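You operate a simulated robot arm through the tools that you are given. There is no shell and no other tool.

You run a simulated two-armed robot. Do the job below in one go: nothing can be reset, and whatever is moved stays where it is left.

TASK
Test the three plugged cables and drop the faulty one into REWORK.
Fine: turn the dial to each socket's colour and press TEST; the good two stay plugged in.

It is judged by the outcome, as a careful person would: the job done as asked, and still so three seconds after it is handed in. It fails if anything else is knocked over, pushed out of place, dropped, spilled or broken.

THE ROBOT
Two 7-joint arms with fingered hands on one trunk that stands fixed in place. Base frame: the origin is at the foot of the trunk, x ahead of it, y to its left, z up; the work surface is at about z = 780. Units: mm, degrees, N and s.
The left shoulder is at [50, 214, 869], the right one opposite. With the tool pointing down near the work surface each hand reaches from about 400 to 900 mm from the base axis, measured 20 degrees to its own side. Payload 3 kg a hand.
Tool frame (each hand has its own): the origin (TCP) lies between the finger pads and is the grasp point; the fingertips stand 26 mm ahead of it; z points along the fingers, y is the line along which they close. The gripper opens to 132 mm. The gripper's body begins 73 mm behind the TCP. The gripper is a hand of 3 fingers: y runs from the thumb to the fingers, the wrist lies at [0, 0, -229] in the tool frame.
Orientation is that of the tool frame in the base frame, as a unit quaternion [w, x, y, z]. With the fingers straight down and closing along the base's y, the tool's x points along the base's -x, its y along +y and its z along -z.

THE INTERFACE
- The arms move only by the tool arm_command. It takes "left_moves", "right_moves" or both (then of equal length, played together; a hand with none holds still); each is a list of rows, each a list of 6 numbers: the shift along the tool's x, y, z in mm, then the turn, a rotation vector about the tool's x, y, z in degrees. In form: [[tx, ty, tz, rx, ry, rz], ...]. A call has 1 to 20 rows; each row is the pose to reach, as a shift and turn from the pose commanded when the call began, along the tool's axes at that moment. A row lasts 0.2 s, in which the tool goes at most 50 mm and 8.6 degrees; a call with a longer step from one row to the next is refused whole. A pose out of reach is approached as far as the arm can. The call stops where the force on the tool passes 40 N (or 10 N more than at its start, if that is more) or the arm is blocked; 0.2 s more then pass. In this call time passes only in rows, and 0.2 s behind the last. The reply holds the time, the measured pose of the TCP, the force on the tool along the base axes, the opening and the grip force, in the units named above and with some noise, with the torque about the TCP (base axes, N m) and any sound that the robot's microphone picked up.
- Cameras (640 x 400 px; columns grow to the right, rows downward): "scene" is now at [37.9, -9.3, 1509.6]; the picture's right is [-0.11, -0.99, 0.00], its down [-0.56, 0.06, -0.82] and it looks along [0.82, -0.09, -0.57] (base axes); focal length 338 px, centre (320, 200). "left" rides on the left gripper at [-61, 3, -92] in its tool frame; the picture's right is [-0.05, -1.00, 0.00], its down [0.83, -0.04, -0.56] and it looks along [0.55, -0.03, 0.83] (tool axes); focal length 230 px, centre (320, 200). "right" rides on the right gripper at [62, 3, -92] in its tool frame; the picture's right is [-0.05, 1.00, 0.00], its down [-0.83, -0.04, -0.56] and it looks along [-0.55, -0.03, 0.83] (tool axes); focal length 230 px, centre (320, 200). There is no depth. A picture from a camera that has moved, and an enlarged one, comes with that camera's place and axes in the base frame and with its lens.
- grab_frame(camera): a new picture of that camera. The clock stands still meanwhile.
- curl_fingers(finger1, finger2, thumb_bend, hand): sets how far each is bent, from 0 (flat) to 1 (curled in); at 0.3 the hand is open as for a grip, at 0.7 the pads meet at the TCP. One left out holds its place. A second passes; each finger stops where it meets its share of the squeeze, and holds until it gets a number again. It is the only way to open and close the hand. It gives what a move gives, with no picture; readings hold the bend of each and the force on the fingers (four entries, about 0 where the hand has none), thumb and palm.
- turn_head(pan, tilt): turns the head with the scene camera to pan (to the left, within 86 degrees either way) and tilt (down, from -29 to 69), counted from straight ahead of the robot. It gives what a move gives.
- enlarge(camera, box): a new picture of the part [left, top, right, bottom] of that camera's present view, enlarged. The clock stands still meanwhile.
- hand_in(): hands the job in; it is judged then, once.

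Nothing tells you positions but the pictures and the camera data. Unless the task says otherwise, let go and move clear before handing in.

The tools are called after "Emit:" as a command line: name --argument value ..., lists and objects as JSON in quotes. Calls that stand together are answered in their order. arm_command: Moves the arms, as the interface text tells. Its arguments: {"type":"object","properties":{"left_moves":{"type":"array"},"right_moves":{"type":"array"}},"required":[]} The other tools are called the same way: curl_fingers (finger1, finger2, thumb_bend, hand) moves the fingers one by one; turn_head (pan, tilt) turns the head that bears the scene camera; grab_frame (camera) takes a picture; enlarge (camera, box) takes an enlarged picture of a part of a camera's view; hand_in () hands the job in.

At the start:

```text
time_s: 0.0
left_tcp_pos: [620.2, 112.7, 1091.4]
left_ee_rot: [0.0, 0.09, 0.996, 0.001]
left_contact_force: [0.1, -0.6, 0.8]
left_moment: [0.0, -0.02, 0.01]
left_width: 132.1
left_gripper_force: 0.1
left_shape: jaw
left_bend: [0.3, 0.3, 0.3]
left_finger forces: [0.0, 0.1, 0.1, 0.0, 0.0, 0.0]
right_tcp_pos: [454.6, -279.1, 1149.7]
right_ee_rot: [0.0, 0.09, 0.996, 0.001]
right_contact_force: [0.8, -0.1, 0.3]
right_moment: [0.01, 0.0, 0.01]
right_width: 132.0
right_gripper_force: 0.0
right_shape: jaw
right_bend: [0.3, 0.3, 0.3]
right_finger forces: [0.2, 0.0, 0.0, 0.1, 0.0, 0.0]
head pan, tilt: [-6.3, 34.6]
```

scene: 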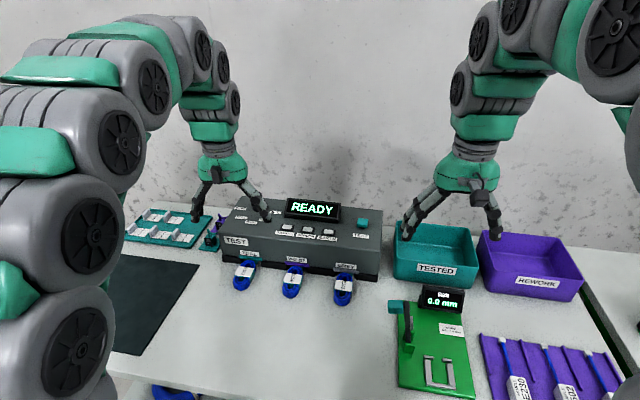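
right: 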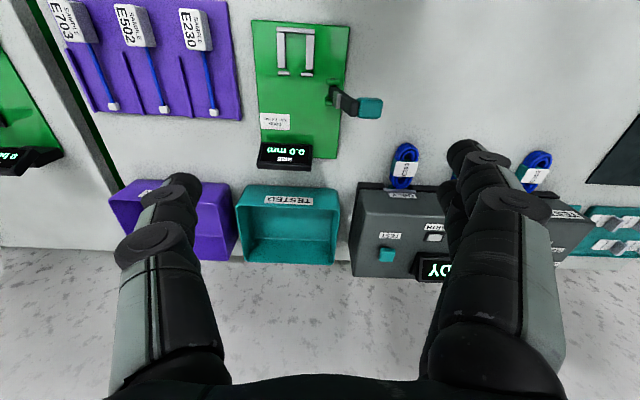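
left: 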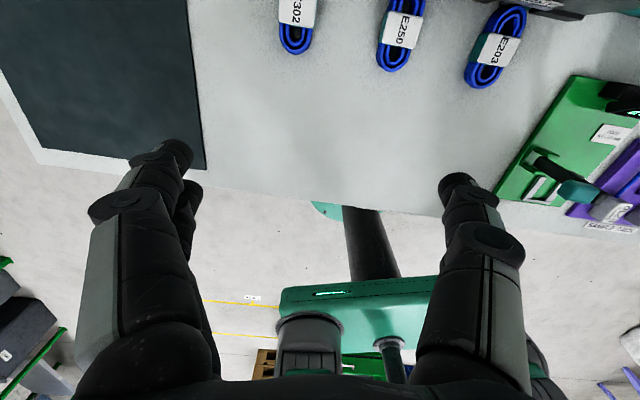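

The scene shows a grey tester box reading READY, three blue cables plugged into its front, and the TESTED and REWORK bins to the right. I'll look closer at the tester and its labels before moving anything.

Emit:
enlarge --camera "scene" --box '[200, 180, 400, 310]'

Emit:
enlarge --camera "right" --box '[340, 130, 640, 290]'

Emit:
enlarge --camera "scene" --box '[100, 180, 300, 310]'

Emit:
enlarge --camera "scene" --box '[380, 200, 640, 400]'

```text
3.08 times, centred on (300, 245) of scene
camera zoom: at [37.9, -9.3, 1509.6], right [-0.11, -0.99, 0.0], down [-0.56, 0.06, -0.82], along [0.82, -0.09, -0.57], focal length 1041 px, centre (382, 62)
```

zoom: 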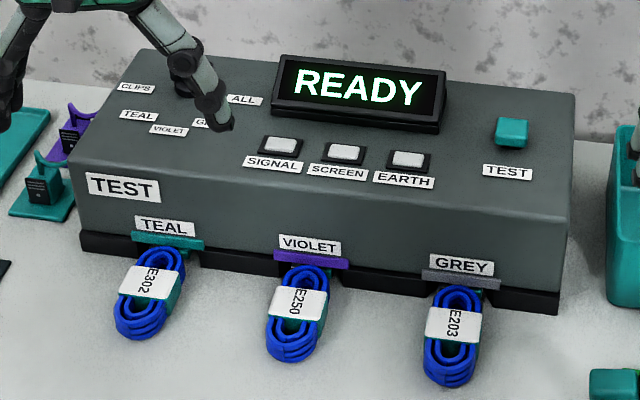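

```text
2.13 times, centred on (490, 210) of right
camera zoom: at [394.8, -264.4, 1241.9], right [0.23, 0.97, 0.0], down [0.81, -0.19, 0.56], along [0.54, -0.13, -0.83], focal length 491 px, centre (-43, 179)
```

zoom: 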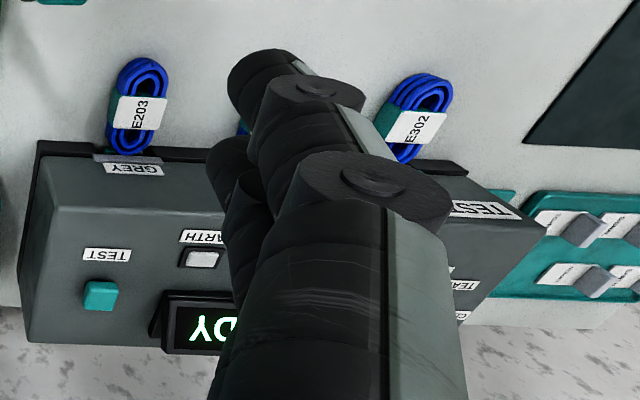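

```text
3.08 times, centred on (200, 245) of scene
camera zoom: at [37.9, -9.3, 1509.6], right [-0.11, -0.99, 0.0], down [-0.56, 0.06, -0.82], along [0.82, -0.09, -0.57], focal length 1041 px, centre (689, 62)
```

zoom: 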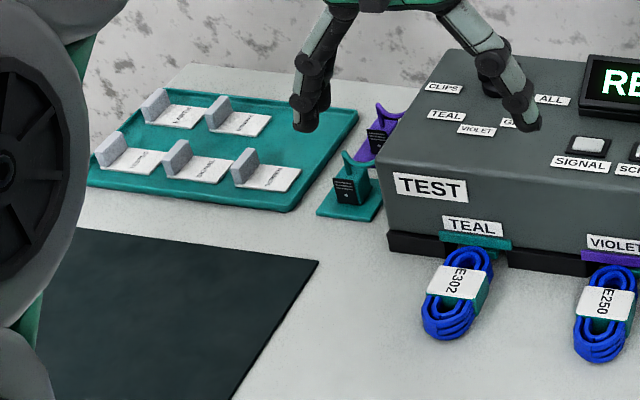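

```text
2.00 times, centred on (510, 300) of scene
camera zoom: at [37.9, -9.3, 1509.6], right [-0.11, -0.99, 0.0], down [-0.56, 0.06, -0.82], along [0.82, -0.09, -0.57], focal length 676 px, centre (-60, 0)
```

zoom: 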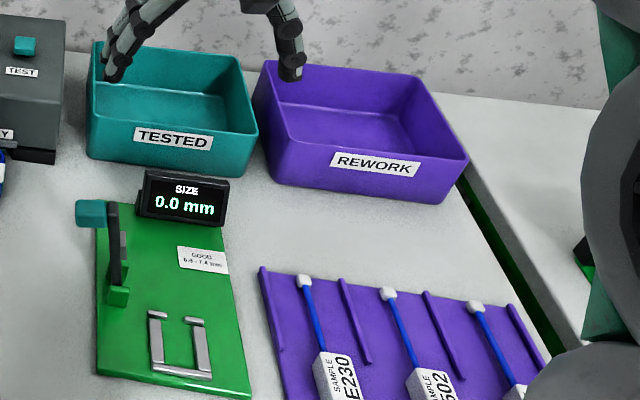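

The left hand hides the dial on the tester's top left corner, so I'll draw it back and to the left, then look again.

Emit:
arm_command --left_moves '[[35, 24, -5, 0, 0, 0], [70, 48, -10, 0, 0, 0], [105, 72, -15, 0, 0, 0], [140, 96, -20, 0, 0, 0], [175, 120, -25, 0, 0, 0]]'

Emit:
enlarge --camera "scene" --box '[200, 170, 400, 300]'

Emit:
grab_frame --camera "scene"

Emit:
grab_frame --camera "right"

```text
time_s: 1.2
left_tcp_pos: [466.9, 262.3, 1120.2]
left_ee_rot: [0.0, 0.091, 0.996, 0.0]
left_contact_force: [-0.3, -0.2, 0.0]
left_moment: [-0.01, -0.02, -0.01]
left_width: 131.8
left_gripper_force: 0.1
left_shape: jaw
left_bend: [0.3, 0.3, 0.3]
left_finger forces: [0.1, 0.0, 0.0, 0.0, 0.1, 0.0]
right_tcp_pos: [455.6, -278.5, 1149.3]
right_ee_rot: [0.0, 0.089, 0.996, 0.0]
right_contact_force: [-1.8, 0.4, 0.7]
right_moment: [-0.02, 0.02, -0.02]
right_width: 131.9
right_gripper_force: 0.0
right_shape: jaw
right_bend: [0.3, 0.3, 0.3]
right_finger forces: [0.0, 0.1, 0.0, 0.1, 0.1, 0.1]
head pan, tilt: [-6.3, 34.6]
```

```text
3.08 times, centred on (300, 235) of scene
camera zoom: at [37.8, -9.3, 1509.6], right [-0.11, -0.99, 0.0], down [-0.56, 0.06, -0.82], along [0.82, -0.09, -0.57], focal length 1041 px, centre (382, 92)
```

zoom: 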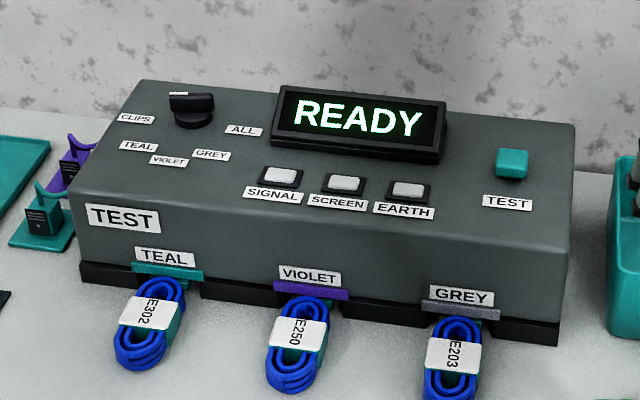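

```text
taken
```

scene: 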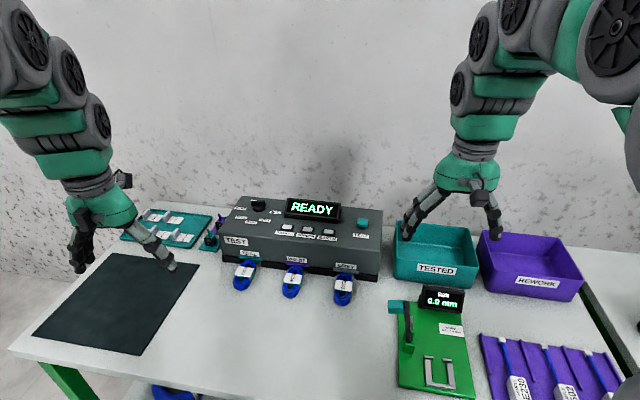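

```text
taken
camera right: at [394.8, -264.4, 1241.9], right [0.23, 0.97, 0.0], down [0.81, -0.19, 0.56], along [0.54, -0.13, -0.83], focal length 230 px, centre (320, 200)
```

right: 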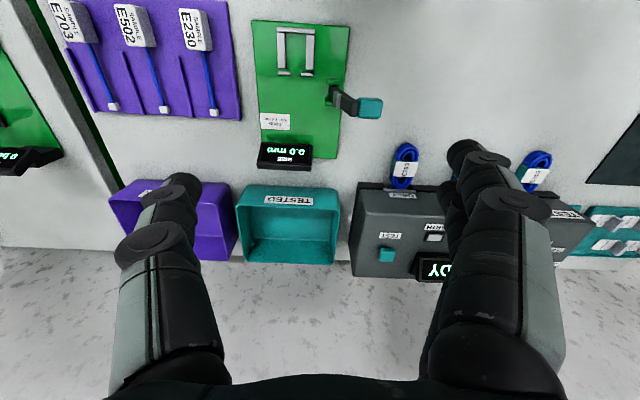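

The dial is a black knob with a white pointer at the top left of the box. I'll zoom in on it, the cables and the bins.

Emit:
enlarge --camera "scene" --box '[230, 190, 290, 228]'

Emit:
enlarge --camera "scene" --box '[225, 245, 365, 310]'

Emit:
enlarge --camera "scene" --box '[380, 200, 600, 320]'

Emit:
enlarge --camera "scene" --box '[345, 200, 395, 250]'

```text
10.53 times, centred on (260, 209) of scene
camera zoom: at [37.8, -9.3, 1509.6], right [-0.11, -0.99, 0.0], down [-0.56, 0.06, -0.82], along [0.82, -0.09, -0.57], focal length 3560 px, centre (952, 105)
```

zoom: 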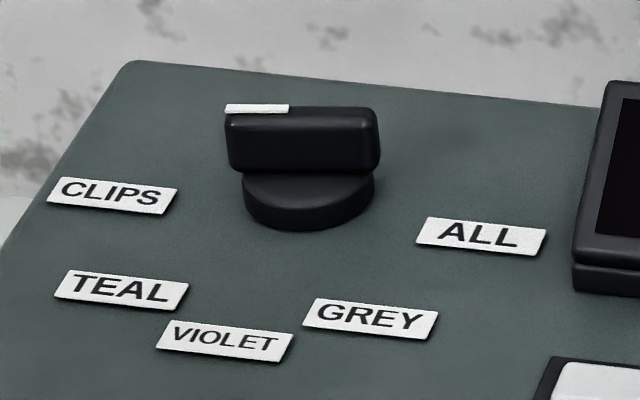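

```text
4.57 times, centred on (295, 278) of scene
camera zoom: at [37.8, -9.3, 1509.6], right [-0.11, -0.99, 0.0], down [-0.56, 0.06, -0.82], along [0.82, -0.09, -0.57], focal length 1546 px, centre (434, -154)
```

zoom: 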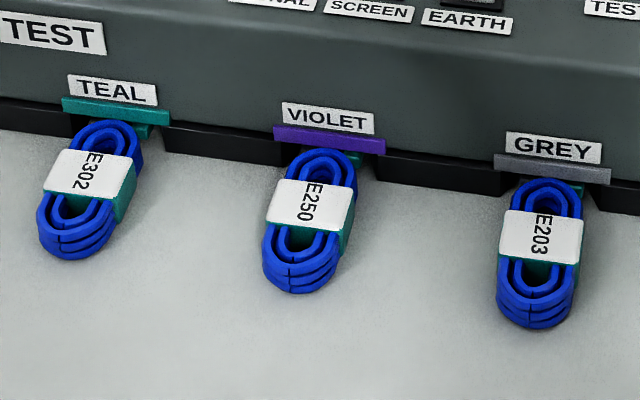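

```text
2.91 times, centred on (490, 260) of scene
camera zoom: at [37.8, -9.3, 1509.6], right [-0.11, -0.99, 0.0], down [-0.56, 0.06, -0.82], along [0.82, -0.09, -0.57], focal length 984 px, centre (-174, 26)
```

zoom: 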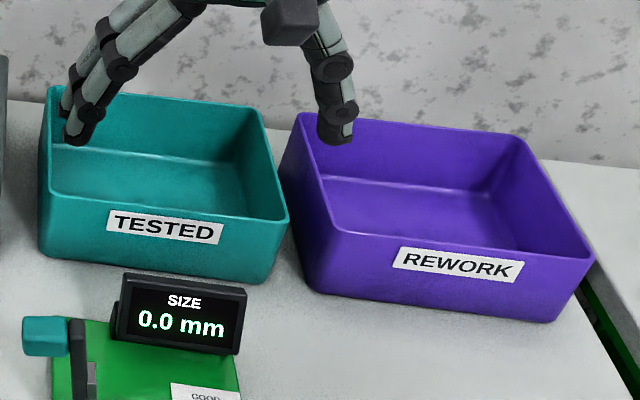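

```text
8.00 times, centred on (370, 225) of scene
camera zoom: at [37.8, -9.3, 1509.6], right [-0.11, -0.99, 0.0], down [-0.56, 0.06, -0.82], along [0.82, -0.09, -0.57], focal length 2706 px, centre (-80, 0)
```

zoom: 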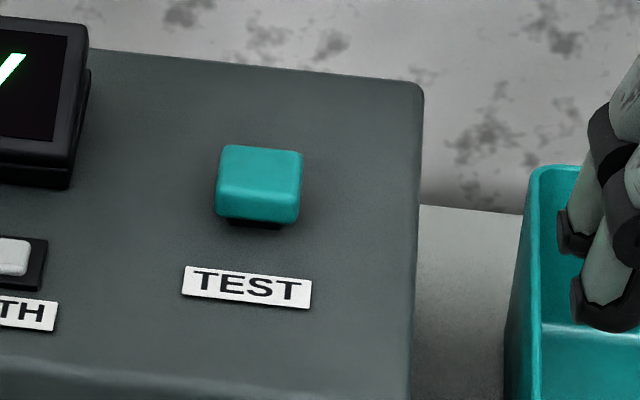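

I take the dial centre to be near (894, 86) with the TEST button near (783, -214), both on a box top at about z 893. The dial points at CLIPS. I'll close both hands to make blunt pushers and bring the right hand above TEST.

Emit:
curl_fingers --hand "right" --finger1 0.7 --finger2 0.7 --thumb_bend 0.7

Emit:
curl_fingers --hand "left" --finger1 0.7 --finger2 0.7 --thumb_bend 0.7

Emit:
arm_command --right_moves '[[-39, 15, 18, 0, 0, 0], [-78, 30, 36, 0, 0, 0], [-117, 45, 54, 0, 0, 0], [-156, 60, 72, 0, 0, 0], [-195, 75, 90, 0, 0, 0], [-234, 90, 108, 0, 0, 0], [-273, 105, 126, 0, 0, 0], [-290, 115, 135, 0, 0, 0]]'

Emit:
grab_frame --camera "scene"

Emit:
grab_frame --camera "right"

Emit:
grab_frame --camera "left"

```text
time_s: 2.2
left_tcp_pos: [468.8, 261.4, 1121.2]
left_ee_rot: [0.0, 0.089, 0.996, 0.0]
left_contact_force: [-0.2, -0.4, 0.5]
left_moment: [-0.01, 0.01, 0.0]
left_width: 132.0
left_gripper_force: 0.1
left_shape: jaw
left_bend: [0.3, 0.3, 0.3]
left_finger forces: [0.0, 0.0, 0.0, 0.1, 0.0, 0.1]
right_tcp_pos: [455.0, -279.5, 1149.0]
right_ee_rot: [-0.001, 0.09, 0.996, -0.001]
right_contact_force: [0.1, 1.0, 0.0]
right_moment: [0.03, 0.0, 0.0]
right_width: 6.5
right_gripper_force: 0.1
right_shape: fingers
right_bend: [0.7, 0.7, 0.7]
right_finger forces: [0.1, 0.0, 0.1, 0.1, 0.0, 0.0]
head pan, tilt: [-6.3, 34.6]
```

```text
time_s: 3.2
left_tcp_pos: [469.5, 261.7, 1119.2]
left_ee_rot: [0.0, 0.09, 0.996, 0.0]
left_contact_force: [-0.1, 0.0, 0.0]
left_moment: [-0.01, -0.03, -0.03]
left_width: 6.4
left_gripper_force: 0.1
left_shape: fingers
left_bend: [0.7, 0.7, 0.7]
left_finger forces: [0.0, 0.0, 0.0, 0.1, 0.1, 0.0]
right_tcp_pos: [454.6, -279.1, 1149.3]
right_ee_rot: [0.0, 0.089, 0.996, 0.0]
right_contact_force: [-0.1, 0.8, 0.7]
right_moment: [0.01, -0.01, 0.02]
right_width: 6.1
right_gripper_force: 0.0
right_shape: fingers
right_bend: [0.7, 0.7, 0.7]
right_finger forces: [0.1, 0.1, 0.1, 0.0, 0.0, 0.1]
head pan, tilt: [-6.3, 34.6]
```

```text
time_s: 5.0
left_tcp_pos: [468.2, 261.7, 1119.5]
left_ee_rot: [0.0, 0.09, 0.996, 0.001]
left_contact_force: [-0.4, -0.4, -0.3]
left_moment: [0.0, 0.03, -0.02]
left_width: 6.0
left_gripper_force: 0.0
left_shape: fingers
left_bend: [0.7, 0.7, 0.7]
left_finger forces: [0.0, 0.0, 0.0, 0.1, 0.0, 0.0]
right_tcp_pos: [760.8, -218.2, 1012.3]
right_ee_rot: [0.0, 0.09, 0.996, -0.001]
right_contact_force: [0.5, -0.5, 1.0]
right_moment: [0.0, 0.01, 0.03]
right_width: 6.2
right_gripper_force: 0.0
right_shape: fingers
right_bend: [0.7, 0.7, 0.7]
right_finger forces: [0.0, 0.0, 0.0, 0.0, 0.1, 0.0]
head pan, tilt: [-6.3, 34.6]
```

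```text
taken
```

scene: 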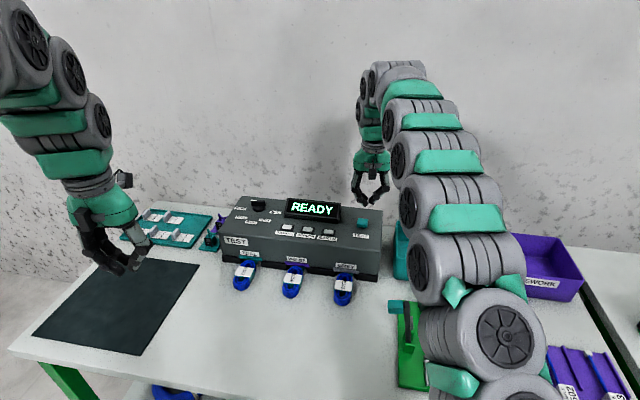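

```text
taken
camera right: at [701.3, -204.5, 1105.2], right [0.23, 0.97, 0.0], down [0.81, -0.19, 0.56], along [0.54, -0.13, -0.83], focal length 230 px, centre (320, 200)
```

right: 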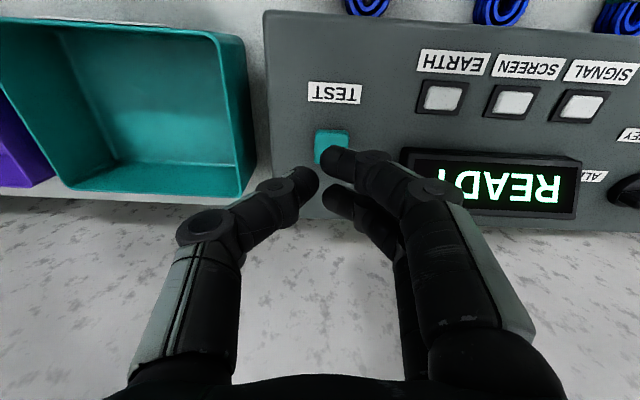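

```text
taken
camera left: at [528.9, 254.8, 1211.9], right [-0.13, -0.99, 0.0], down [-0.82, 0.11, 0.56], along [-0.55, 0.07, -0.83], focal length 230 px, centre (320, 200)
```

left: 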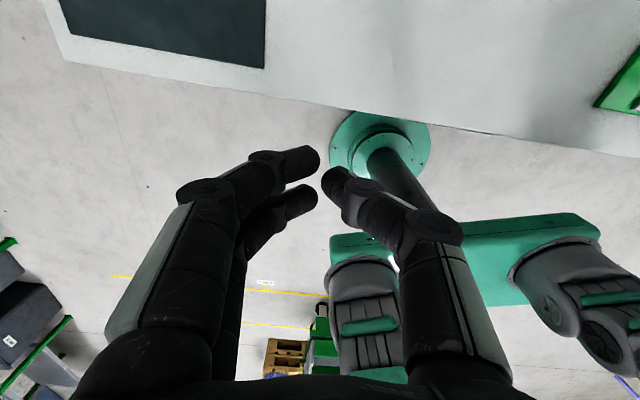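

The right hand now hovers near the TEST button. I'll zoom in to see how the closed fingertips sit relative to the button.

Emit:
enlarge --camera "scene" --box '[335, 140, 415, 240]'

Emit:
enlarge --camera "right" --box '[240, 80, 440, 250]'

Emit:
enlarge --camera "scene" --box '[60, 160, 160, 280]'

```text
4.00 times, centred on (375, 190) of scene
camera zoom: at [37.9, -9.3, 1509.6], right [-0.11, -0.99, 0.0], down [-0.56, 0.06, -0.82], along [0.82, -0.09, -0.57], focal length 1353 px, centre (100, 240)
```

zoom: 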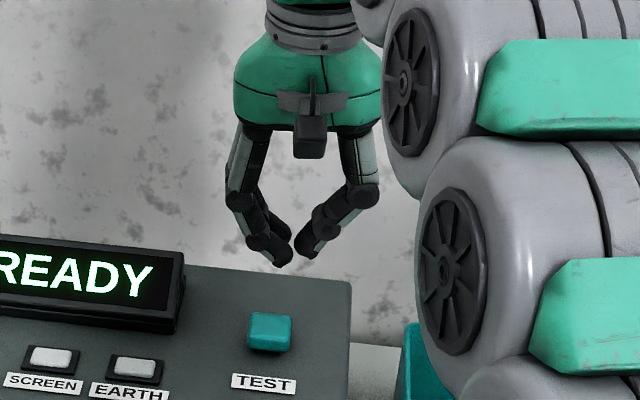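

```text
2.35 times, centred on (340, 165) of right
camera zoom: at [701.3, -204.5, 1105.2], right [0.23, 0.97, 0.0], down [0.81, -0.19, 0.56], along [0.54, -0.13, -0.83], focal length 541 px, centre (273, 282)
```

zoom: 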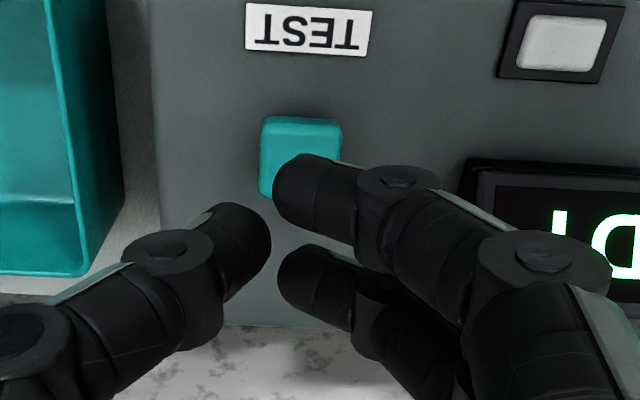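

```text
3.33 times, centred on (110, 220) of scene
camera zoom: at [37.9, -9.3, 1509.6], right [-0.11, -0.99, 0.0], down [-0.56, 0.06, -0.82], along [0.82, -0.09, -0.57], focal length 1127 px, centre (1020, 133)
```

zoom: 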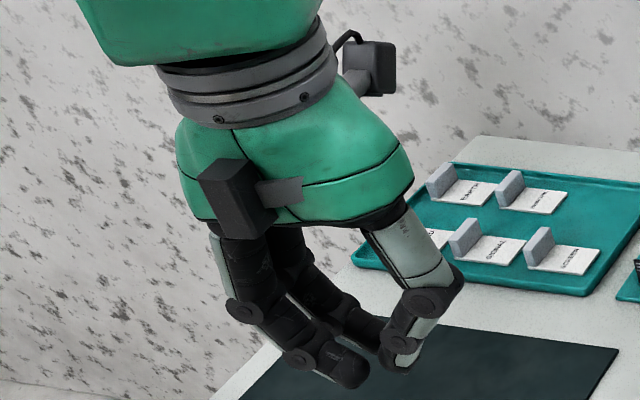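

The closed fingers form an arch, so for the dial a single downward-pointing thumb looks better as a pusher. I'll straighten the left thumb, curl the left fingers away, and look at the result.

Emit:
curl_fingers --hand "left" --thumb_bend 0.45

Emit:
curl_fingers --hand "left" --finger1 1.0 --finger2 1.0

Emit:
grab_frame --camera "left"

Emit:
enlarge --camera "scene" --box '[60, 160, 160, 280]'

```text
time_s: 6.0
left_tcp_pos: [468.8, 262.4, 1119.2]
left_ee_rot: [0.0, 0.09, 0.996, -0.001]
left_contact_force: [0.7, 0.6, -1.3]
left_moment: [0.01, -0.03, -0.01]
left_width: 44.4
left_gripper_force: 0.1
left_shape: fingers
left_bend: [0.7, 0.7, 0.45]
left_finger forces: [0.1, 0.1, 0.1, 0.0, 0.0, 0.0]
right_tcp_pos: [760.2, -219.7, 1013.3]
right_ee_rot: [0.0, 0.09, 0.996, 0.001]
right_contact_force: [-0.7, 0.9, 0.9]
right_moment: [-0.03, 0.01, 0.03]
right_width: 6.2
right_gripper_force: 0.1
right_shape: fingers
right_bend: [0.7, 0.7, 0.7]
right_finger forces: [0.0, 0.1, 0.0, 0.1, 0.0, 0.0]
head pan, tilt: [-6.3, 34.6]
```

```text
time_s: 7.0
left_tcp_pos: [468.7, 262.8, 1119.8]
left_ee_rot: [-0.001, 0.09, 0.996, -0.001]
left_contact_force: [-0.3, -0.1, 0.4]
left_moment: [0.02, -0.02, -0.02]
left_width: 47.3
left_gripper_force: 0.1
left_shape: fingers
left_bend: [1.0, 1.0, 0.45]
left_finger forces: [0.1, 0.0, 0.0, 0.1, 0.0, 0.0]
right_tcp_pos: [760.1, -219.7, 1013.2]
right_ee_rot: [-0.001, 0.089, 0.996, 0.0]
right_contact_force: [0.4, 0.4, 0.6]
right_moment: [0.02, -0.02, -0.01]
right_width: 6.3
right_gripper_force: 0.0
right_shape: fingers
right_bend: [0.7, 0.7, 0.7]
right_finger forces: [0.1, 0.1, 0.0, 0.1, 0.1, 0.0]
head pan, tilt: [-6.3, 34.6]
```

```text
taken
camera left: at [528.9, 254.8, 1211.9], right [-0.13, -0.99, 0.0], down [-0.82, 0.11, 0.56], along [-0.55, 0.07, -0.83], focal length 230 px, centre (320, 200)
```

left: 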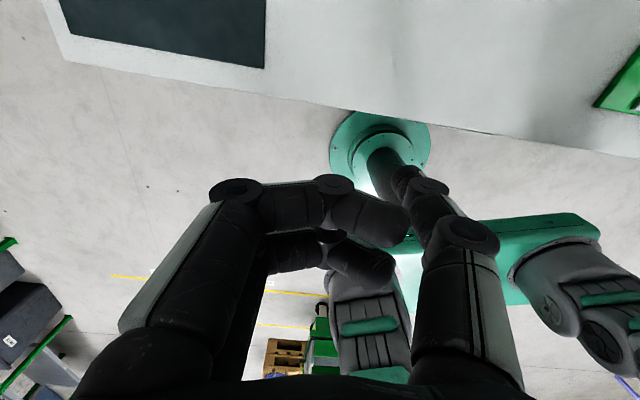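

```text
3.33 times, centred on (110, 220) of scene
camera zoom: at [37.9, -9.3, 1509.6], right [-0.11, -0.99, 0.0], down [-0.56, 0.06, -0.82], along [0.82, -0.09, -0.57], focal length 1127 px, centre (1020, 133)
```

zoom: 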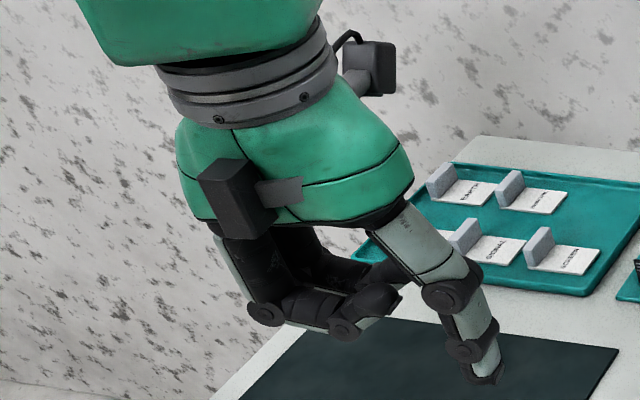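

The thumb now points down with its tip about 48 mm right of and 35 mm below the TCP, and the fingers are curled out of the way. I'll tilt the left hand 30° forward and carry it above a point just behind the left end of the dial bar, staying well above everything.

Emit:
arm_command --left_moves '[[-41.7, -2.8, 7, 0, -2.73, 0], [-83.5, -5.6, 14, 0, -5.46, 0], [-125.2, -8.4, 21, 0, -8.18, 0], [-167, -11.2, 28, 0, -10.9, 0], [-208.7, -14, 40, 0, -13.6, 0], [-250.5, -16.8, 52, 0, -16.4, 0], [-292.2, -19.6, 64, 0, -19.1, 0], [-334, -22.4, 76, 0, -21.8, 0], [-375.7, -25.2, 88, 0, -24.5, 0], [-417.5, -28, 100, 0, -27.3, 0], [-459, -30.9, 110, 0, -30, 0]]'

Emit:
grab_frame --camera "scene"

Emit:
grab_frame --camera "left"

Emit:
enlarge --camera "scene" --box '[210, 140, 310, 230]'

```text
time_s: 9.4
left_tcp_pos: [917.0, 151.4, 1007.8]
left_ee_rot: [0.257, 0.086, 0.962, -0.023]
left_contact_force: [-0.1, 0.2, -0.2]
left_moment: [0.0, 0.02, -0.02]
left_width: 47.3
left_gripper_force: 0.0
left_shape: fingers
left_bend: [1.0, 1.0, 0.45]
left_finger forces: [0.1, 0.0, 0.0, 0.0, 0.1, 0.1]
right_tcp_pos: [760.8, -219.6, 1012.8]
right_ee_rot: [0.001, 0.09, 0.996, 0.0]
right_contact_force: [-0.5, -0.2, 0.2]
right_moment: [-0.02, 0.0, -0.03]
right_width: 6.3
right_gripper_force: 0.1
right_shape: fingers
right_bend: [0.7, 0.7, 0.7]
right_finger forces: [0.0, 0.0, 0.0, 0.0, 0.1, 0.0]
head pan, tilt: [-6.3, 34.6]
```

```text
taken
```

scene: 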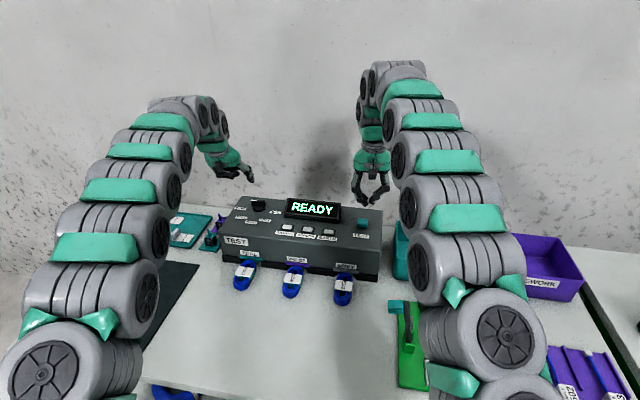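

```text
taken
camera left: at [923.3, 153.8, 1117.9], right [-0.13, -0.99, 0.03], down [-0.99, 0.14, 0.07], along [-0.07, -0.02, -1.0], focal length 230 px, centre (320, 200)
```

left: 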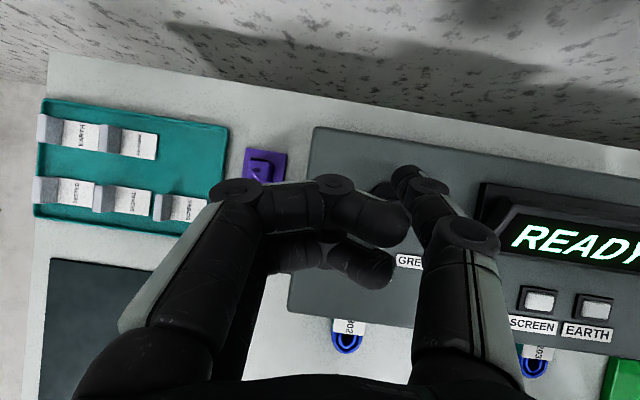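

```text
4.44 times, centred on (260, 185) of scene
camera zoom: at [37.8, -9.2, 1509.6], right [-0.11, -0.99, 0.0], down [-0.56, 0.06, -0.82], along [0.82, -0.09, -0.57], focal length 1503 px, centre (587, 267)
```

zoom: 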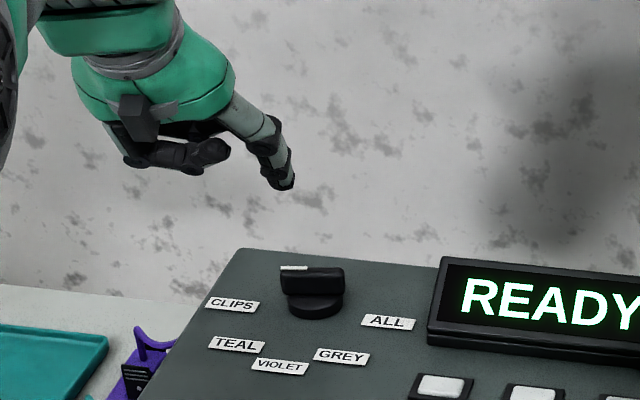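

The left arm reaches there, and the thumb tip sits where I predicted. Clearance behind the bar is too tight, so I'll push the bar's right end forward from the front instead. I'll move in front of it and descend partway to check.

Emit:
arm_command --left_moves '[[25, -21, -14, 0, 0, 0], [49.5, -41.9, -28.5, 0, 0, 0], [64.5, -41.9, -2.5, 0, 0, 0]]'

Emit:
enlarge --camera "scene" --box '[220, 170, 300, 230]'

Emit:
enlarge --camera "left" --box '[320, 100, 480, 220]'

```text
time_s: 10.2
left_tcp_pos: [852.6, 119.0, 977.2]
left_ee_rot: [0.259, 0.087, 0.962, -0.023]
left_contact_force: [-0.4, -0.3, 0.0]
left_moment: [-0.03, 0.01, -0.04]
left_width: 47.0
left_gripper_force: 0.0
left_shape: fingers
left_bend: [1.0, 1.0, 0.45]
left_finger forces: [0.0, 0.0, 0.0, 0.1, 0.1, 0.0]
right_tcp_pos: [760.7, -219.8, 1013.7]
right_ee_rot: [-0.001, 0.089, 0.996, 0.001]
right_contact_force: [0.1, -0.7, 0.0]
right_moment: [0.0, -0.02, 0.01]
right_width: 6.3
right_gripper_force: 0.2
right_shape: fingers
right_bend: [0.7, 0.7, 0.7]
right_finger forces: [0.0, 0.0, 0.1, 0.0, 0.0, 0.1]
head pan, tilt: [-6.3, 34.6]
```

```text
6.67 times, centred on (260, 200) of scene
camera zoom: at [37.9, -9.3, 1509.6], right [-0.11, -0.99, 0.0], down [-0.56, 0.06, -0.82], along [0.82, -0.09, -0.57], focal length 2255 px, centre (720, 200)
```

zoom: 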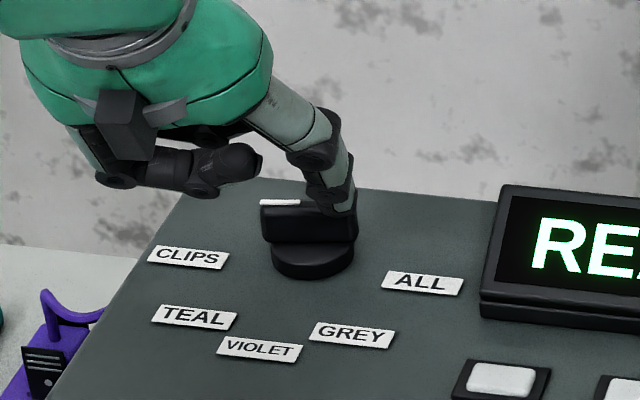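

```text
3.33 times, centred on (400, 160) of left
camera zoom: at [859.3, 121.4, 1088.2], right [-0.14, -0.99, 0.03], down [-0.99, 0.14, 0.06], along [-0.07, -0.02, -1.0], focal length 767 px, centre (53, 333)
```

zoom: 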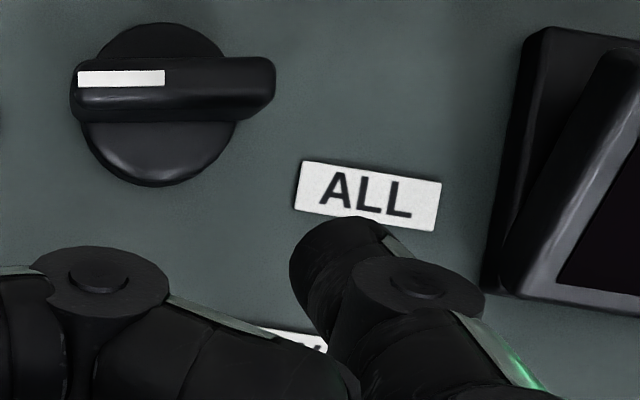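

The left camera now looks straight down at the dial. Its centre is about (897, 85) with the bar pointing at CLIPS. I'll shift the thumb 8 mm left and lower it in front of the bar's right end.

Emit:
arm_command --left_moves '[[10, 4, 16, 0, 0, 0], [20.1, 7.9, 32.2, 0, 0, 0]]'

Emit:
enlarge --camera "left" --box '[320, 80, 480, 200]'

Emit:
enlarge --camera "scene" --box '[220, 170, 300, 230]'

```text
time_s: 10.8
left_tcp_pos: [851.6, 125.4, 939.7]
left_ee_rot: [0.257, 0.087, 0.962, -0.023]
left_contact_force: [0.2, 0.4, 0.3]
left_moment: [-0.03, 0.0, -0.01]
left_width: 47.6
left_gripper_force: 0.1
left_shape: fingers
left_bend: [1.0, 1.0, 0.45]
left_finger forces: [0.1, 0.0, 0.1, 0.0, 0.0, 0.0]
right_tcp_pos: [759.6, -219.2, 1012.7]
right_ee_rot: [0.0, 0.09, 0.996, 0.0]
right_contact_force: [0.2, -1.2, 0.3]
right_moment: [0.01, -0.02, -0.04]
right_width: 6.2
right_gripper_force: 0.0
right_shape: fingers
right_bend: [0.7, 0.7, 0.7]
right_finger forces: [0.0, 0.0, 0.0, 0.0, 0.0, 0.0]
head pan, tilt: [-6.3, 34.6]
```

```text
3.33 times, centred on (400, 140) of left
camera zoom: at [858.5, 128.7, 1048.5], right [-0.13, -0.99, 0.03], down [-0.99, 0.14, 0.07], along [-0.07, -0.02, -1.0], focal length 767 px, centre (53, 400)
```

zoom: 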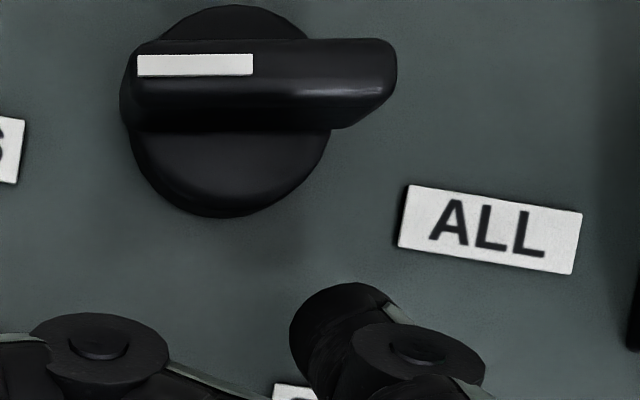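

```text
6.67 times, centred on (260, 200) of scene
camera zoom: at [37.9, -9.3, 1509.6], right [-0.11, -0.99, 0.0], down [-0.56, 0.06, -0.82], along [0.82, -0.09, -0.57], focal length 2255 px, centre (720, 200)
```

zoom: 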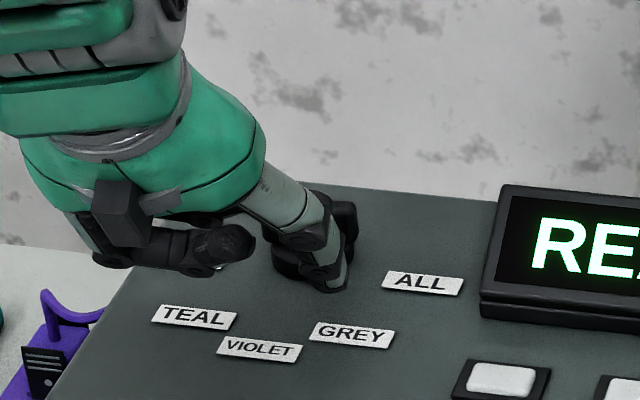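

The thumb sits in front of the bar's right half, clear of the labels. I'll push forward in small steps and watch the force and the bar.

Emit:
arm_command --left_moves '[[-8.5, 1.8, 4.9, 0, 0, 0], [-12.9, 2.2, 7.4, 0, 0, 0], [-17.2, 2.6, 9.9, 0, 0, 0], [-21.6, 2.5, 12.4, 0, 0, 0]]'

Emit:
enlarge --camera "left" --box '[320, 80, 480, 200]'

```text
time_s: 11.8
left_tcp_pos: [877.8, 123.1, 940.1]
left_ee_rot: [0.257, 0.087, 0.962, -0.023]
left_contact_force: [0.8, -0.8, 0.8]
left_moment: [-0.02, 0.01, -0.02]
left_width: 47.4
left_gripper_force: 0.1
left_shape: fingers
left_bend: [1.0, 1.0, 0.45]
left_finger forces: [0.0, 0.0, 0.0, 0.1, 0.1, 0.0]
right_tcp_pos: [759.8, -219.1, 1013.6]
right_ee_rot: [-0.001, 0.09, 0.996, 0.0]
right_contact_force: [0.1, -0.2, 0.0]
right_moment: [-0.06, -0.02, -0.02]
right_width: 6.2
right_gripper_force: 0.1
right_shape: fingers
right_bend: [0.7, 0.7, 0.7]
right_finger forces: [0.0, 0.1, 0.1, 0.1, 0.1, 0.0]
head pan, tilt: [-6.3, 34.6]
```

```text
3.33 times, centred on (400, 140) of left
camera zoom: at [883.9, 126.2, 1050.8], right [-0.14, -0.99, 0.03], down [-0.99, 0.14, 0.06], along [-0.07, -0.02, -1.0], focal length 767 px, centre (53, 400)
```

zoom: 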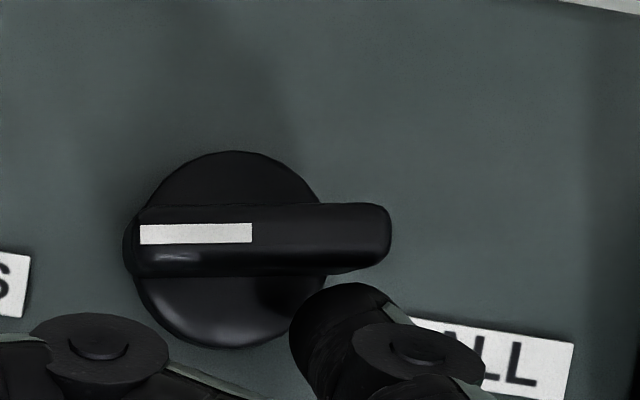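

No contact yet, with a gap of about 2–3 mm. I'll push 10 mm further in small steps.

Emit:
arm_command --left_moves '[[-2.9, 0.3, 1.7, 0, 0, 0], [-5.8, 0.5, 3.3, 0, 0, 0], [-8.7, 0.8, 5.0, 0, 0, 0]]'

Emit:
enlarge --camera "left" --box '[320, 80, 480, 200]'

```text
time_s: 12.6
left_tcp_pos: [887.5, 122.1, 939.1]
left_ee_rot: [0.257, 0.087, 0.962, -0.022]
left_contact_force: [-2.3, -0.6, 0.7]
left_moment: [-0.08, 0.04, -0.13]
left_width: 48.1
left_gripper_force: 1.1
left_shape: fingers
left_bend: [1.0, 1.0, 0.45]
left_finger forces: [0.1, 0.1, 0.1, 0.1, 2.4, 0.0]
right_tcp_pos: [760.2, -219.3, 1013.9]
right_ee_rot: [0.0, 0.09, 0.996, 0.0]
right_contact_force: [0.4, -0.4, -0.3]
right_moment: [0.02, 0.0, -0.01]
right_width: 6.3
right_gripper_force: 0.0
right_shape: fingers
right_bend: [0.7, 0.7, 0.7]
right_finger forces: [0.1, 0.0, 0.0, 0.0, 0.0, 0.1]
head pan, tilt: [-6.3, 34.6]
```

```text
3.33 times, centred on (400, 140) of left
camera zoom: at [893.8, 125.0, 1049.3], right [-0.13, -0.99, 0.03], down [-0.99, 0.14, 0.07], along [-0.07, -0.02, -1.0], focal length 767 px, centre (53, 400)
```

zoom: 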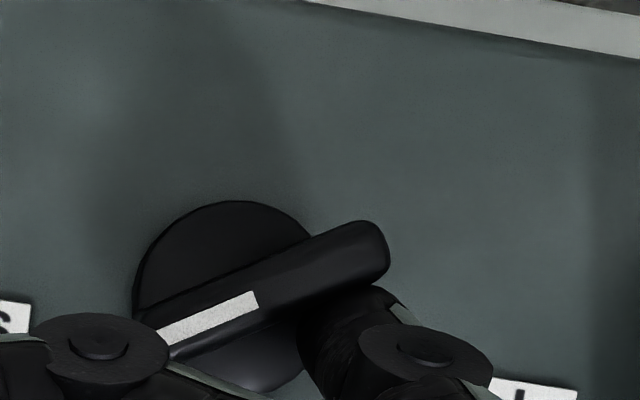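

The bar is turning easily (about 2.4 N) and has gone roughly 21° of the 40° I want. I'll continue a few millimetres.

Emit:
arm_command --left_moves '[[-2.6, 0.6, 1.5, 0, 0, 0], [-5.1, 1.1, 2.9, 0, 0, 0]]'

Emit:
enlarge --camera "left" --box '[320, 80, 480, 200]'

Emit:
enlarge --camera "scene" --box '[220, 170, 300, 230]'

```text
time_s: 13.2
left_tcp_pos: [893.5, 124.5, 940.0]
left_ee_rot: [0.257, 0.087, 0.962, -0.024]
left_contact_force: [-1.9, -1.7, -0.6]
left_moment: [-0.03, 0.04, -0.15]
left_width: 48.0
left_gripper_force: 1.5
left_shape: fingers
left_bend: [1.0, 1.0, 0.44]
left_finger forces: [0.0, 0.0, 0.0, 0.1, 2.7, 0.1]
right_tcp_pos: [760.5, -219.5, 1013.0]
right_ee_rot: [-0.001, 0.09, 0.996, 0.0]
right_contact_force: [-0.6, -0.6, -0.2]
right_moment: [0.03, 0.01, 0.01]
right_width: 5.7
right_gripper_force: 0.0
right_shape: fingers
right_bend: [0.7, 0.7, 0.7]
right_finger forces: [0.0, 0.0, 0.0, 0.0, 0.0, 0.0]
head pan, tilt: [-6.3, 34.6]
```

```text
3.33 times, centred on (400, 140) of left
camera zoom: at [899.6, 125.6, 1050.0], right [-0.14, -0.99, 0.03], down [-0.99, 0.14, 0.07], along [-0.07, -0.02, -1.0], focal length 767 px, centre (53, 400)
```

zoom: 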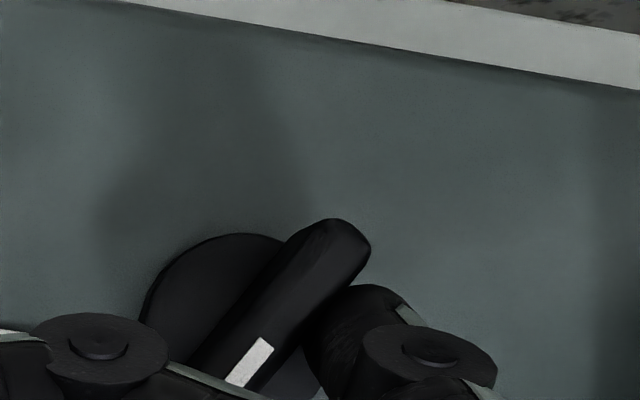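

```text
6.67 times, centred on (260, 200) of scene
camera zoom: at [37.8, -9.3, 1509.6], right [-0.11, -0.99, 0.0], down [-0.56, 0.06, -0.82], along [0.82, -0.09, -0.57], focal length 2255 px, centre (720, 200)
```

zoom: 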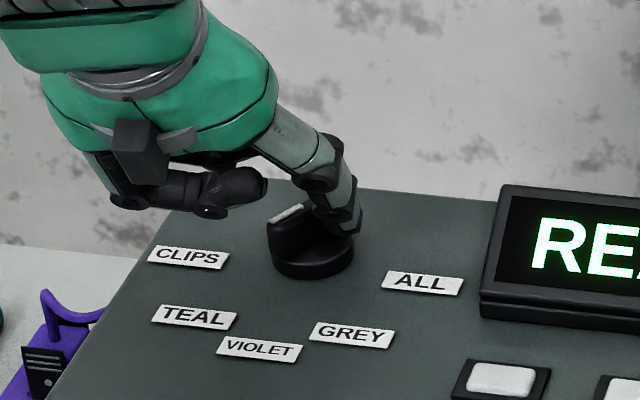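

The bar has swung to about 50° from its start, slightly past my 40° estimate for TEAL. I'll back the thumb off and check where the pointer rests relative to the labels.

Emit:
arm_command --left_moves '[[10.4, -3.7, -6, 0, 0, 0], [20.8, -7.4, -12, 0, 0, 0]]'

Emit:
enlarge --camera "left" --box '[300, 60, 500, 210]'

Emit:
enlarge --camera "scene" --box '[220, 170, 300, 230]'

```text
time_s: 13.8
left_tcp_pos: [869.4, 120.4, 939.8]
left_ee_rot: [0.258, 0.086, 0.962, -0.023]
left_contact_force: [0.5, 0.9, -0.1]
left_moment: [-0.04, -0.02, 0.0]
left_width: 47.6
left_gripper_force: 0.1
left_shape: fingers
left_bend: [1.0, 1.0, 0.45]
left_finger forces: [0.0, 0.0, 0.0, 0.0, 0.1, 0.0]
right_tcp_pos: [761.1, -219.2, 1012.9]
right_ee_rot: [0.0, 0.089, 0.996, -0.001]
right_contact_force: [0.2, 0.6, -0.6]
right_moment: [0.03, -0.02, 0.0]
right_width: 6.1
right_gripper_force: 0.1
right_shape: fingers
right_bend: [0.7, 0.7, 0.7]
right_finger forces: [0.0, 0.0, 0.0, 0.0, 0.0, 0.1]
head pan, tilt: [-6.3, 34.6]
```

```text
2.67 times, centred on (400, 135) of left
camera zoom: at [874.2, 123.2, 1049.9], right [-0.13, -0.99, 0.03], down [-0.99, 0.14, 0.06], along [-0.07, -0.02, -1.0], focal length 614 px, centre (107, 373)
```

zoom: 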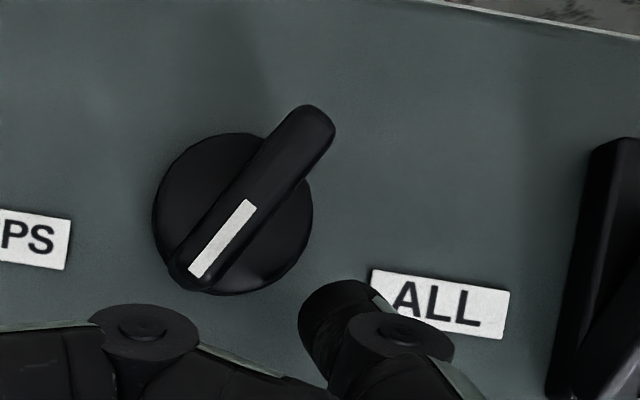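

```text
6.67 times, centred on (260, 200) of scene
camera zoom: at [37.9, -9.3, 1509.6], right [-0.11, -0.99, 0.0], down [-0.56, 0.06, -0.82], along [0.82, -0.09, -0.57], focal length 2255 px, centre (720, 200)
```

zoom: 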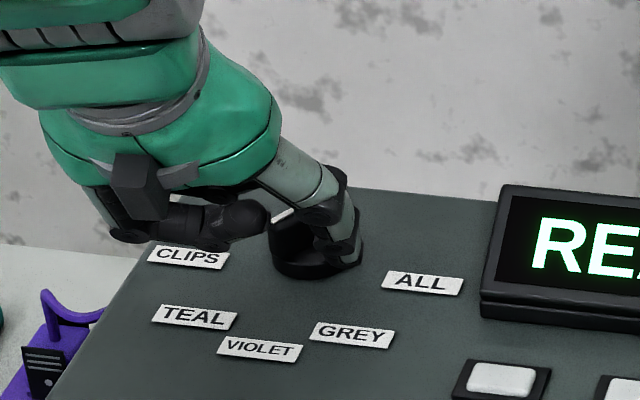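

The pointer holds at about 132°, roughly 8° past TEAL, and there is no detent. I'll bring the thumb round to the near side of the marked end and nudge it back.

Emit:
arm_command --left_moves '[[10.8, -2.5, -9.7, 0, 0, 0], [13.2, 12.8, -11.1, 0, 0, 0], [4.7, 20.7, -6.2, 0, 0, 0]]'

Emit:
enlarge --camera "left" --box '[300, 60, 500, 210]'

```text
time_s: 14.6
left_tcp_pos: [865.4, 141.9, 942.7]
left_ee_rot: [0.259, 0.087, 0.962, -0.023]
left_contact_force: [-0.2, -0.6, 0.1]
left_moment: [0.03, -0.02, -0.01]
left_width: 47.7
left_gripper_force: 0.0
left_shape: fingers
left_bend: [1.0, 1.0, 0.45]
left_finger forces: [0.0, 0.1, 0.0, 0.0, 0.0, 0.0]
right_tcp_pos: [760.6, -219.8, 1013.8]
right_ee_rot: [0.0, 0.09, 0.996, 0.0]
right_contact_force: [-0.1, 0.1, -0.5]
right_moment: [0.03, 0.0, 0.01]
right_width: 6.0
right_gripper_force: 0.0
right_shape: fingers
right_bend: [0.7, 0.7, 0.7]
right_finger forces: [0.0, 0.1, 0.1, 0.0, 0.1, 0.0]
head pan, tilt: [-6.3, 34.6]
```

```text
2.67 times, centred on (400, 135) of left
camera zoom: at [871.8, 144.1, 1052.5], right [-0.14, -0.99, 0.03], down [-0.99, 0.14, 0.06], along [-0.07, -0.02, -1.0], focal length 614 px, centre (107, 373)
```

zoom: 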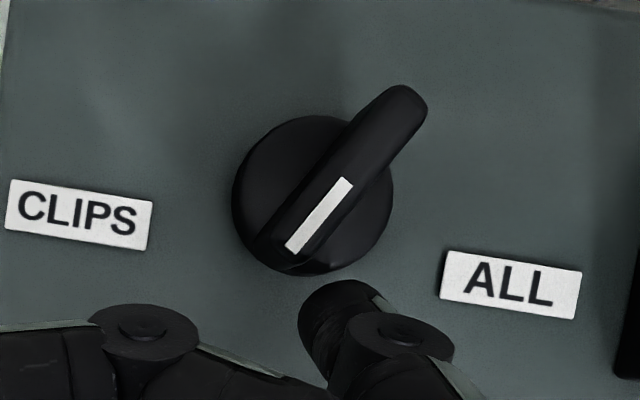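

The labels confirm the geometry: CLIPS at about 85° and ALL at 241°, so TEAL should be at about 124°. I'll nudge the near face of the marked end.

Emit:
arm_command --left_moves '[[-3.8, 3.8, 2.2, 0, 0, 0], [-5.7, 5.8, 3.3, 0, 0, 0], [-7.6, 7.7, 4.4, 0, 0, 0]]'

Emit:
enlarge --camera "left" --box '[300, 60, 500, 210]'

```text
time_s: 15.4
left_tcp_pos: [875.9, 147.9, 942.3]
left_ee_rot: [0.258, 0.087, 0.962, -0.023]
left_contact_force: [-2.1, -0.4, -0.5]
left_moment: [0.05, 0.05, -0.11]
left_width: 47.8
left_gripper_force: 0.9
left_shape: fingers
left_bend: [1.0, 1.0, 0.45]
left_finger forces: [0.0, 0.0, 0.0, 0.1, 1.6, 0.0]
right_tcp_pos: [760.6, -220.1, 1014.1]
right_ee_rot: [0.0, 0.089, 0.996, 0.0]
right_contact_force: [-0.4, 0.1, -0.1]
right_moment: [-0.06, 0.01, -0.03]
right_width: 6.1
right_gripper_force: 0.1
right_shape: fingers
right_bend: [0.7, 0.7, 0.7]
right_finger forces: [0.1, 0.1, 0.1, 0.1, 0.0, 0.0]
head pan, tilt: [-6.3, 34.6]
```

```text
2.67 times, centred on (400, 135) of left
camera zoom: at [881.0, 150.9, 1053.8], right [-0.13, -0.99, 0.03], down [-0.99, 0.14, 0.07], along [-0.07, -0.02, -1.0], focal length 614 px, centre (107, 373)
```

zoom: 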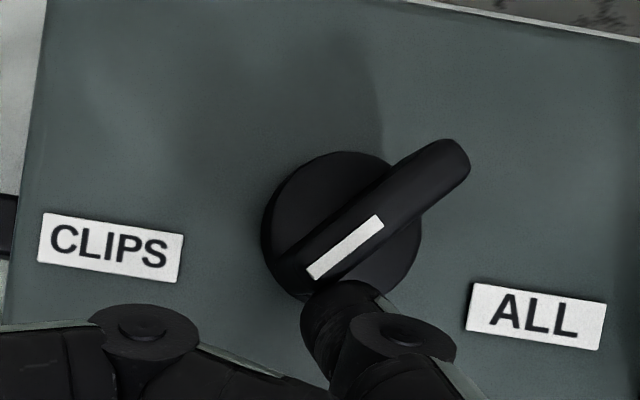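

The pointer is now within about 5° of TEAL, so I'll accept it. I'll back the thumb off and bring the right hand down to just above the TEST button.

Emit:
arm_command --left_moves '[[3.8, -3.9, -2.2, 0, 0, 0], [7.6, -7.7, -4.4, 0, 0, 0], [7.6, -7.7, -4.4, 0, 0, 0]]' --right_moves '[[-9, 8, 20, 0, 0, 0], [-18.7, 17.1, 42, 0, 0, 0], [-18.7, 17.1, 63, 0, 0, 0]]'

Emit:
enlarge --camera "scene" --box '[335, 170, 415, 240]'

Emit:
enlarge --camera "right" --box '[240, 80, 440, 250]'

Emit:
enlarge --camera "left" --box '[300, 60, 500, 210]'

```text
time_s: 16.2
left_tcp_pos: [864.4, 141.4, 942.0]
left_ee_rot: [0.258, 0.087, 0.962, -0.024]
left_contact_force: [-0.4, 0.3, 0.3]
left_moment: [-0.02, -0.01, 0.01]
left_width: 47.5
left_gripper_force: 0.1
left_shape: fingers
left_bend: [1.0, 1.0, 0.45]
left_finger forces: [0.1, 0.0, 0.0, 0.0, 0.0, 0.0]
right_tcp_pos: [781.4, -204.0, 948.6]
right_ee_rot: [-0.001, 0.09, 0.996, 0.0]
right_contact_force: [0.6, -0.3, 0.2]
right_moment: [0.01, 0.04, 0.04]
right_width: 5.9
right_gripper_force: 0.1
right_shape: fingers
right_bend: [0.7, 0.7, 0.7]
right_finger forces: [0.0, 0.0, 0.0, 0.0, 0.1, 0.0]
head pan, tilt: [-6.3, 34.6]
```

```text
5.71 times, centred on (375, 205) of scene
camera zoom: at [37.9, -9.3, 1509.6], right [-0.11, -0.99, 0.0], down [-0.56, 0.06, -0.82], along [0.82, -0.09, -0.57], focal length 1933 px, centre (6, 171)
```

zoom: 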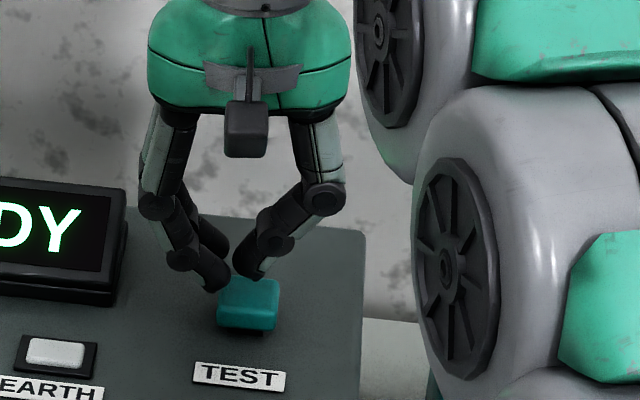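

```text
2.35 times, centred on (340, 165) of right
camera zoom: at [722.6, -189.3, 1041.9], right [0.23, 0.97, 0.0], down [0.81, -0.19, 0.55], along [0.54, -0.13, -0.83], focal length 541 px, centre (273, 282)
```

zoom: 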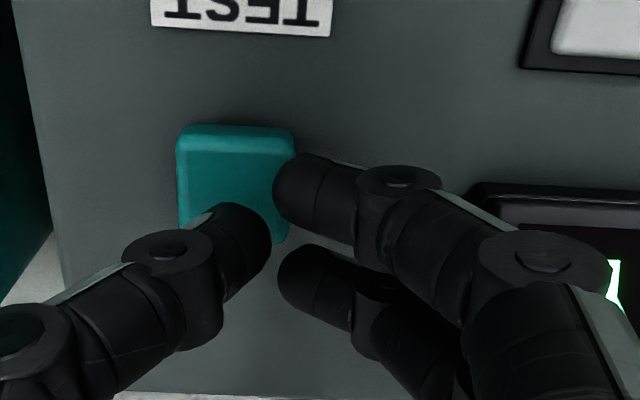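

```text
2.67 times, centred on (400, 135) of left
camera zoom: at [871.1, 143.9, 1053.4], right [-0.14, -0.99, 0.03], down [-0.99, 0.14, 0.07], along [-0.07, -0.02, -1.0], focal length 614 px, centre (107, 373)
```

zoom: 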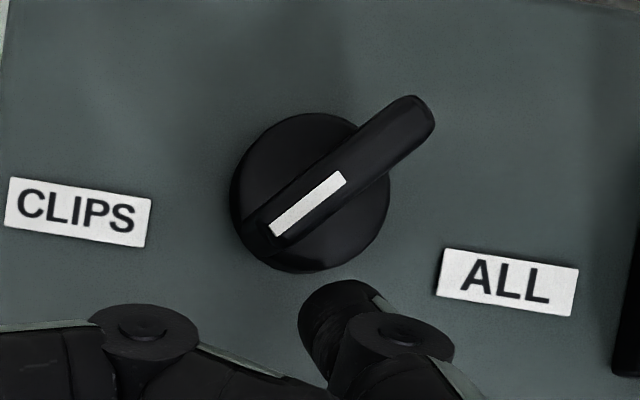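

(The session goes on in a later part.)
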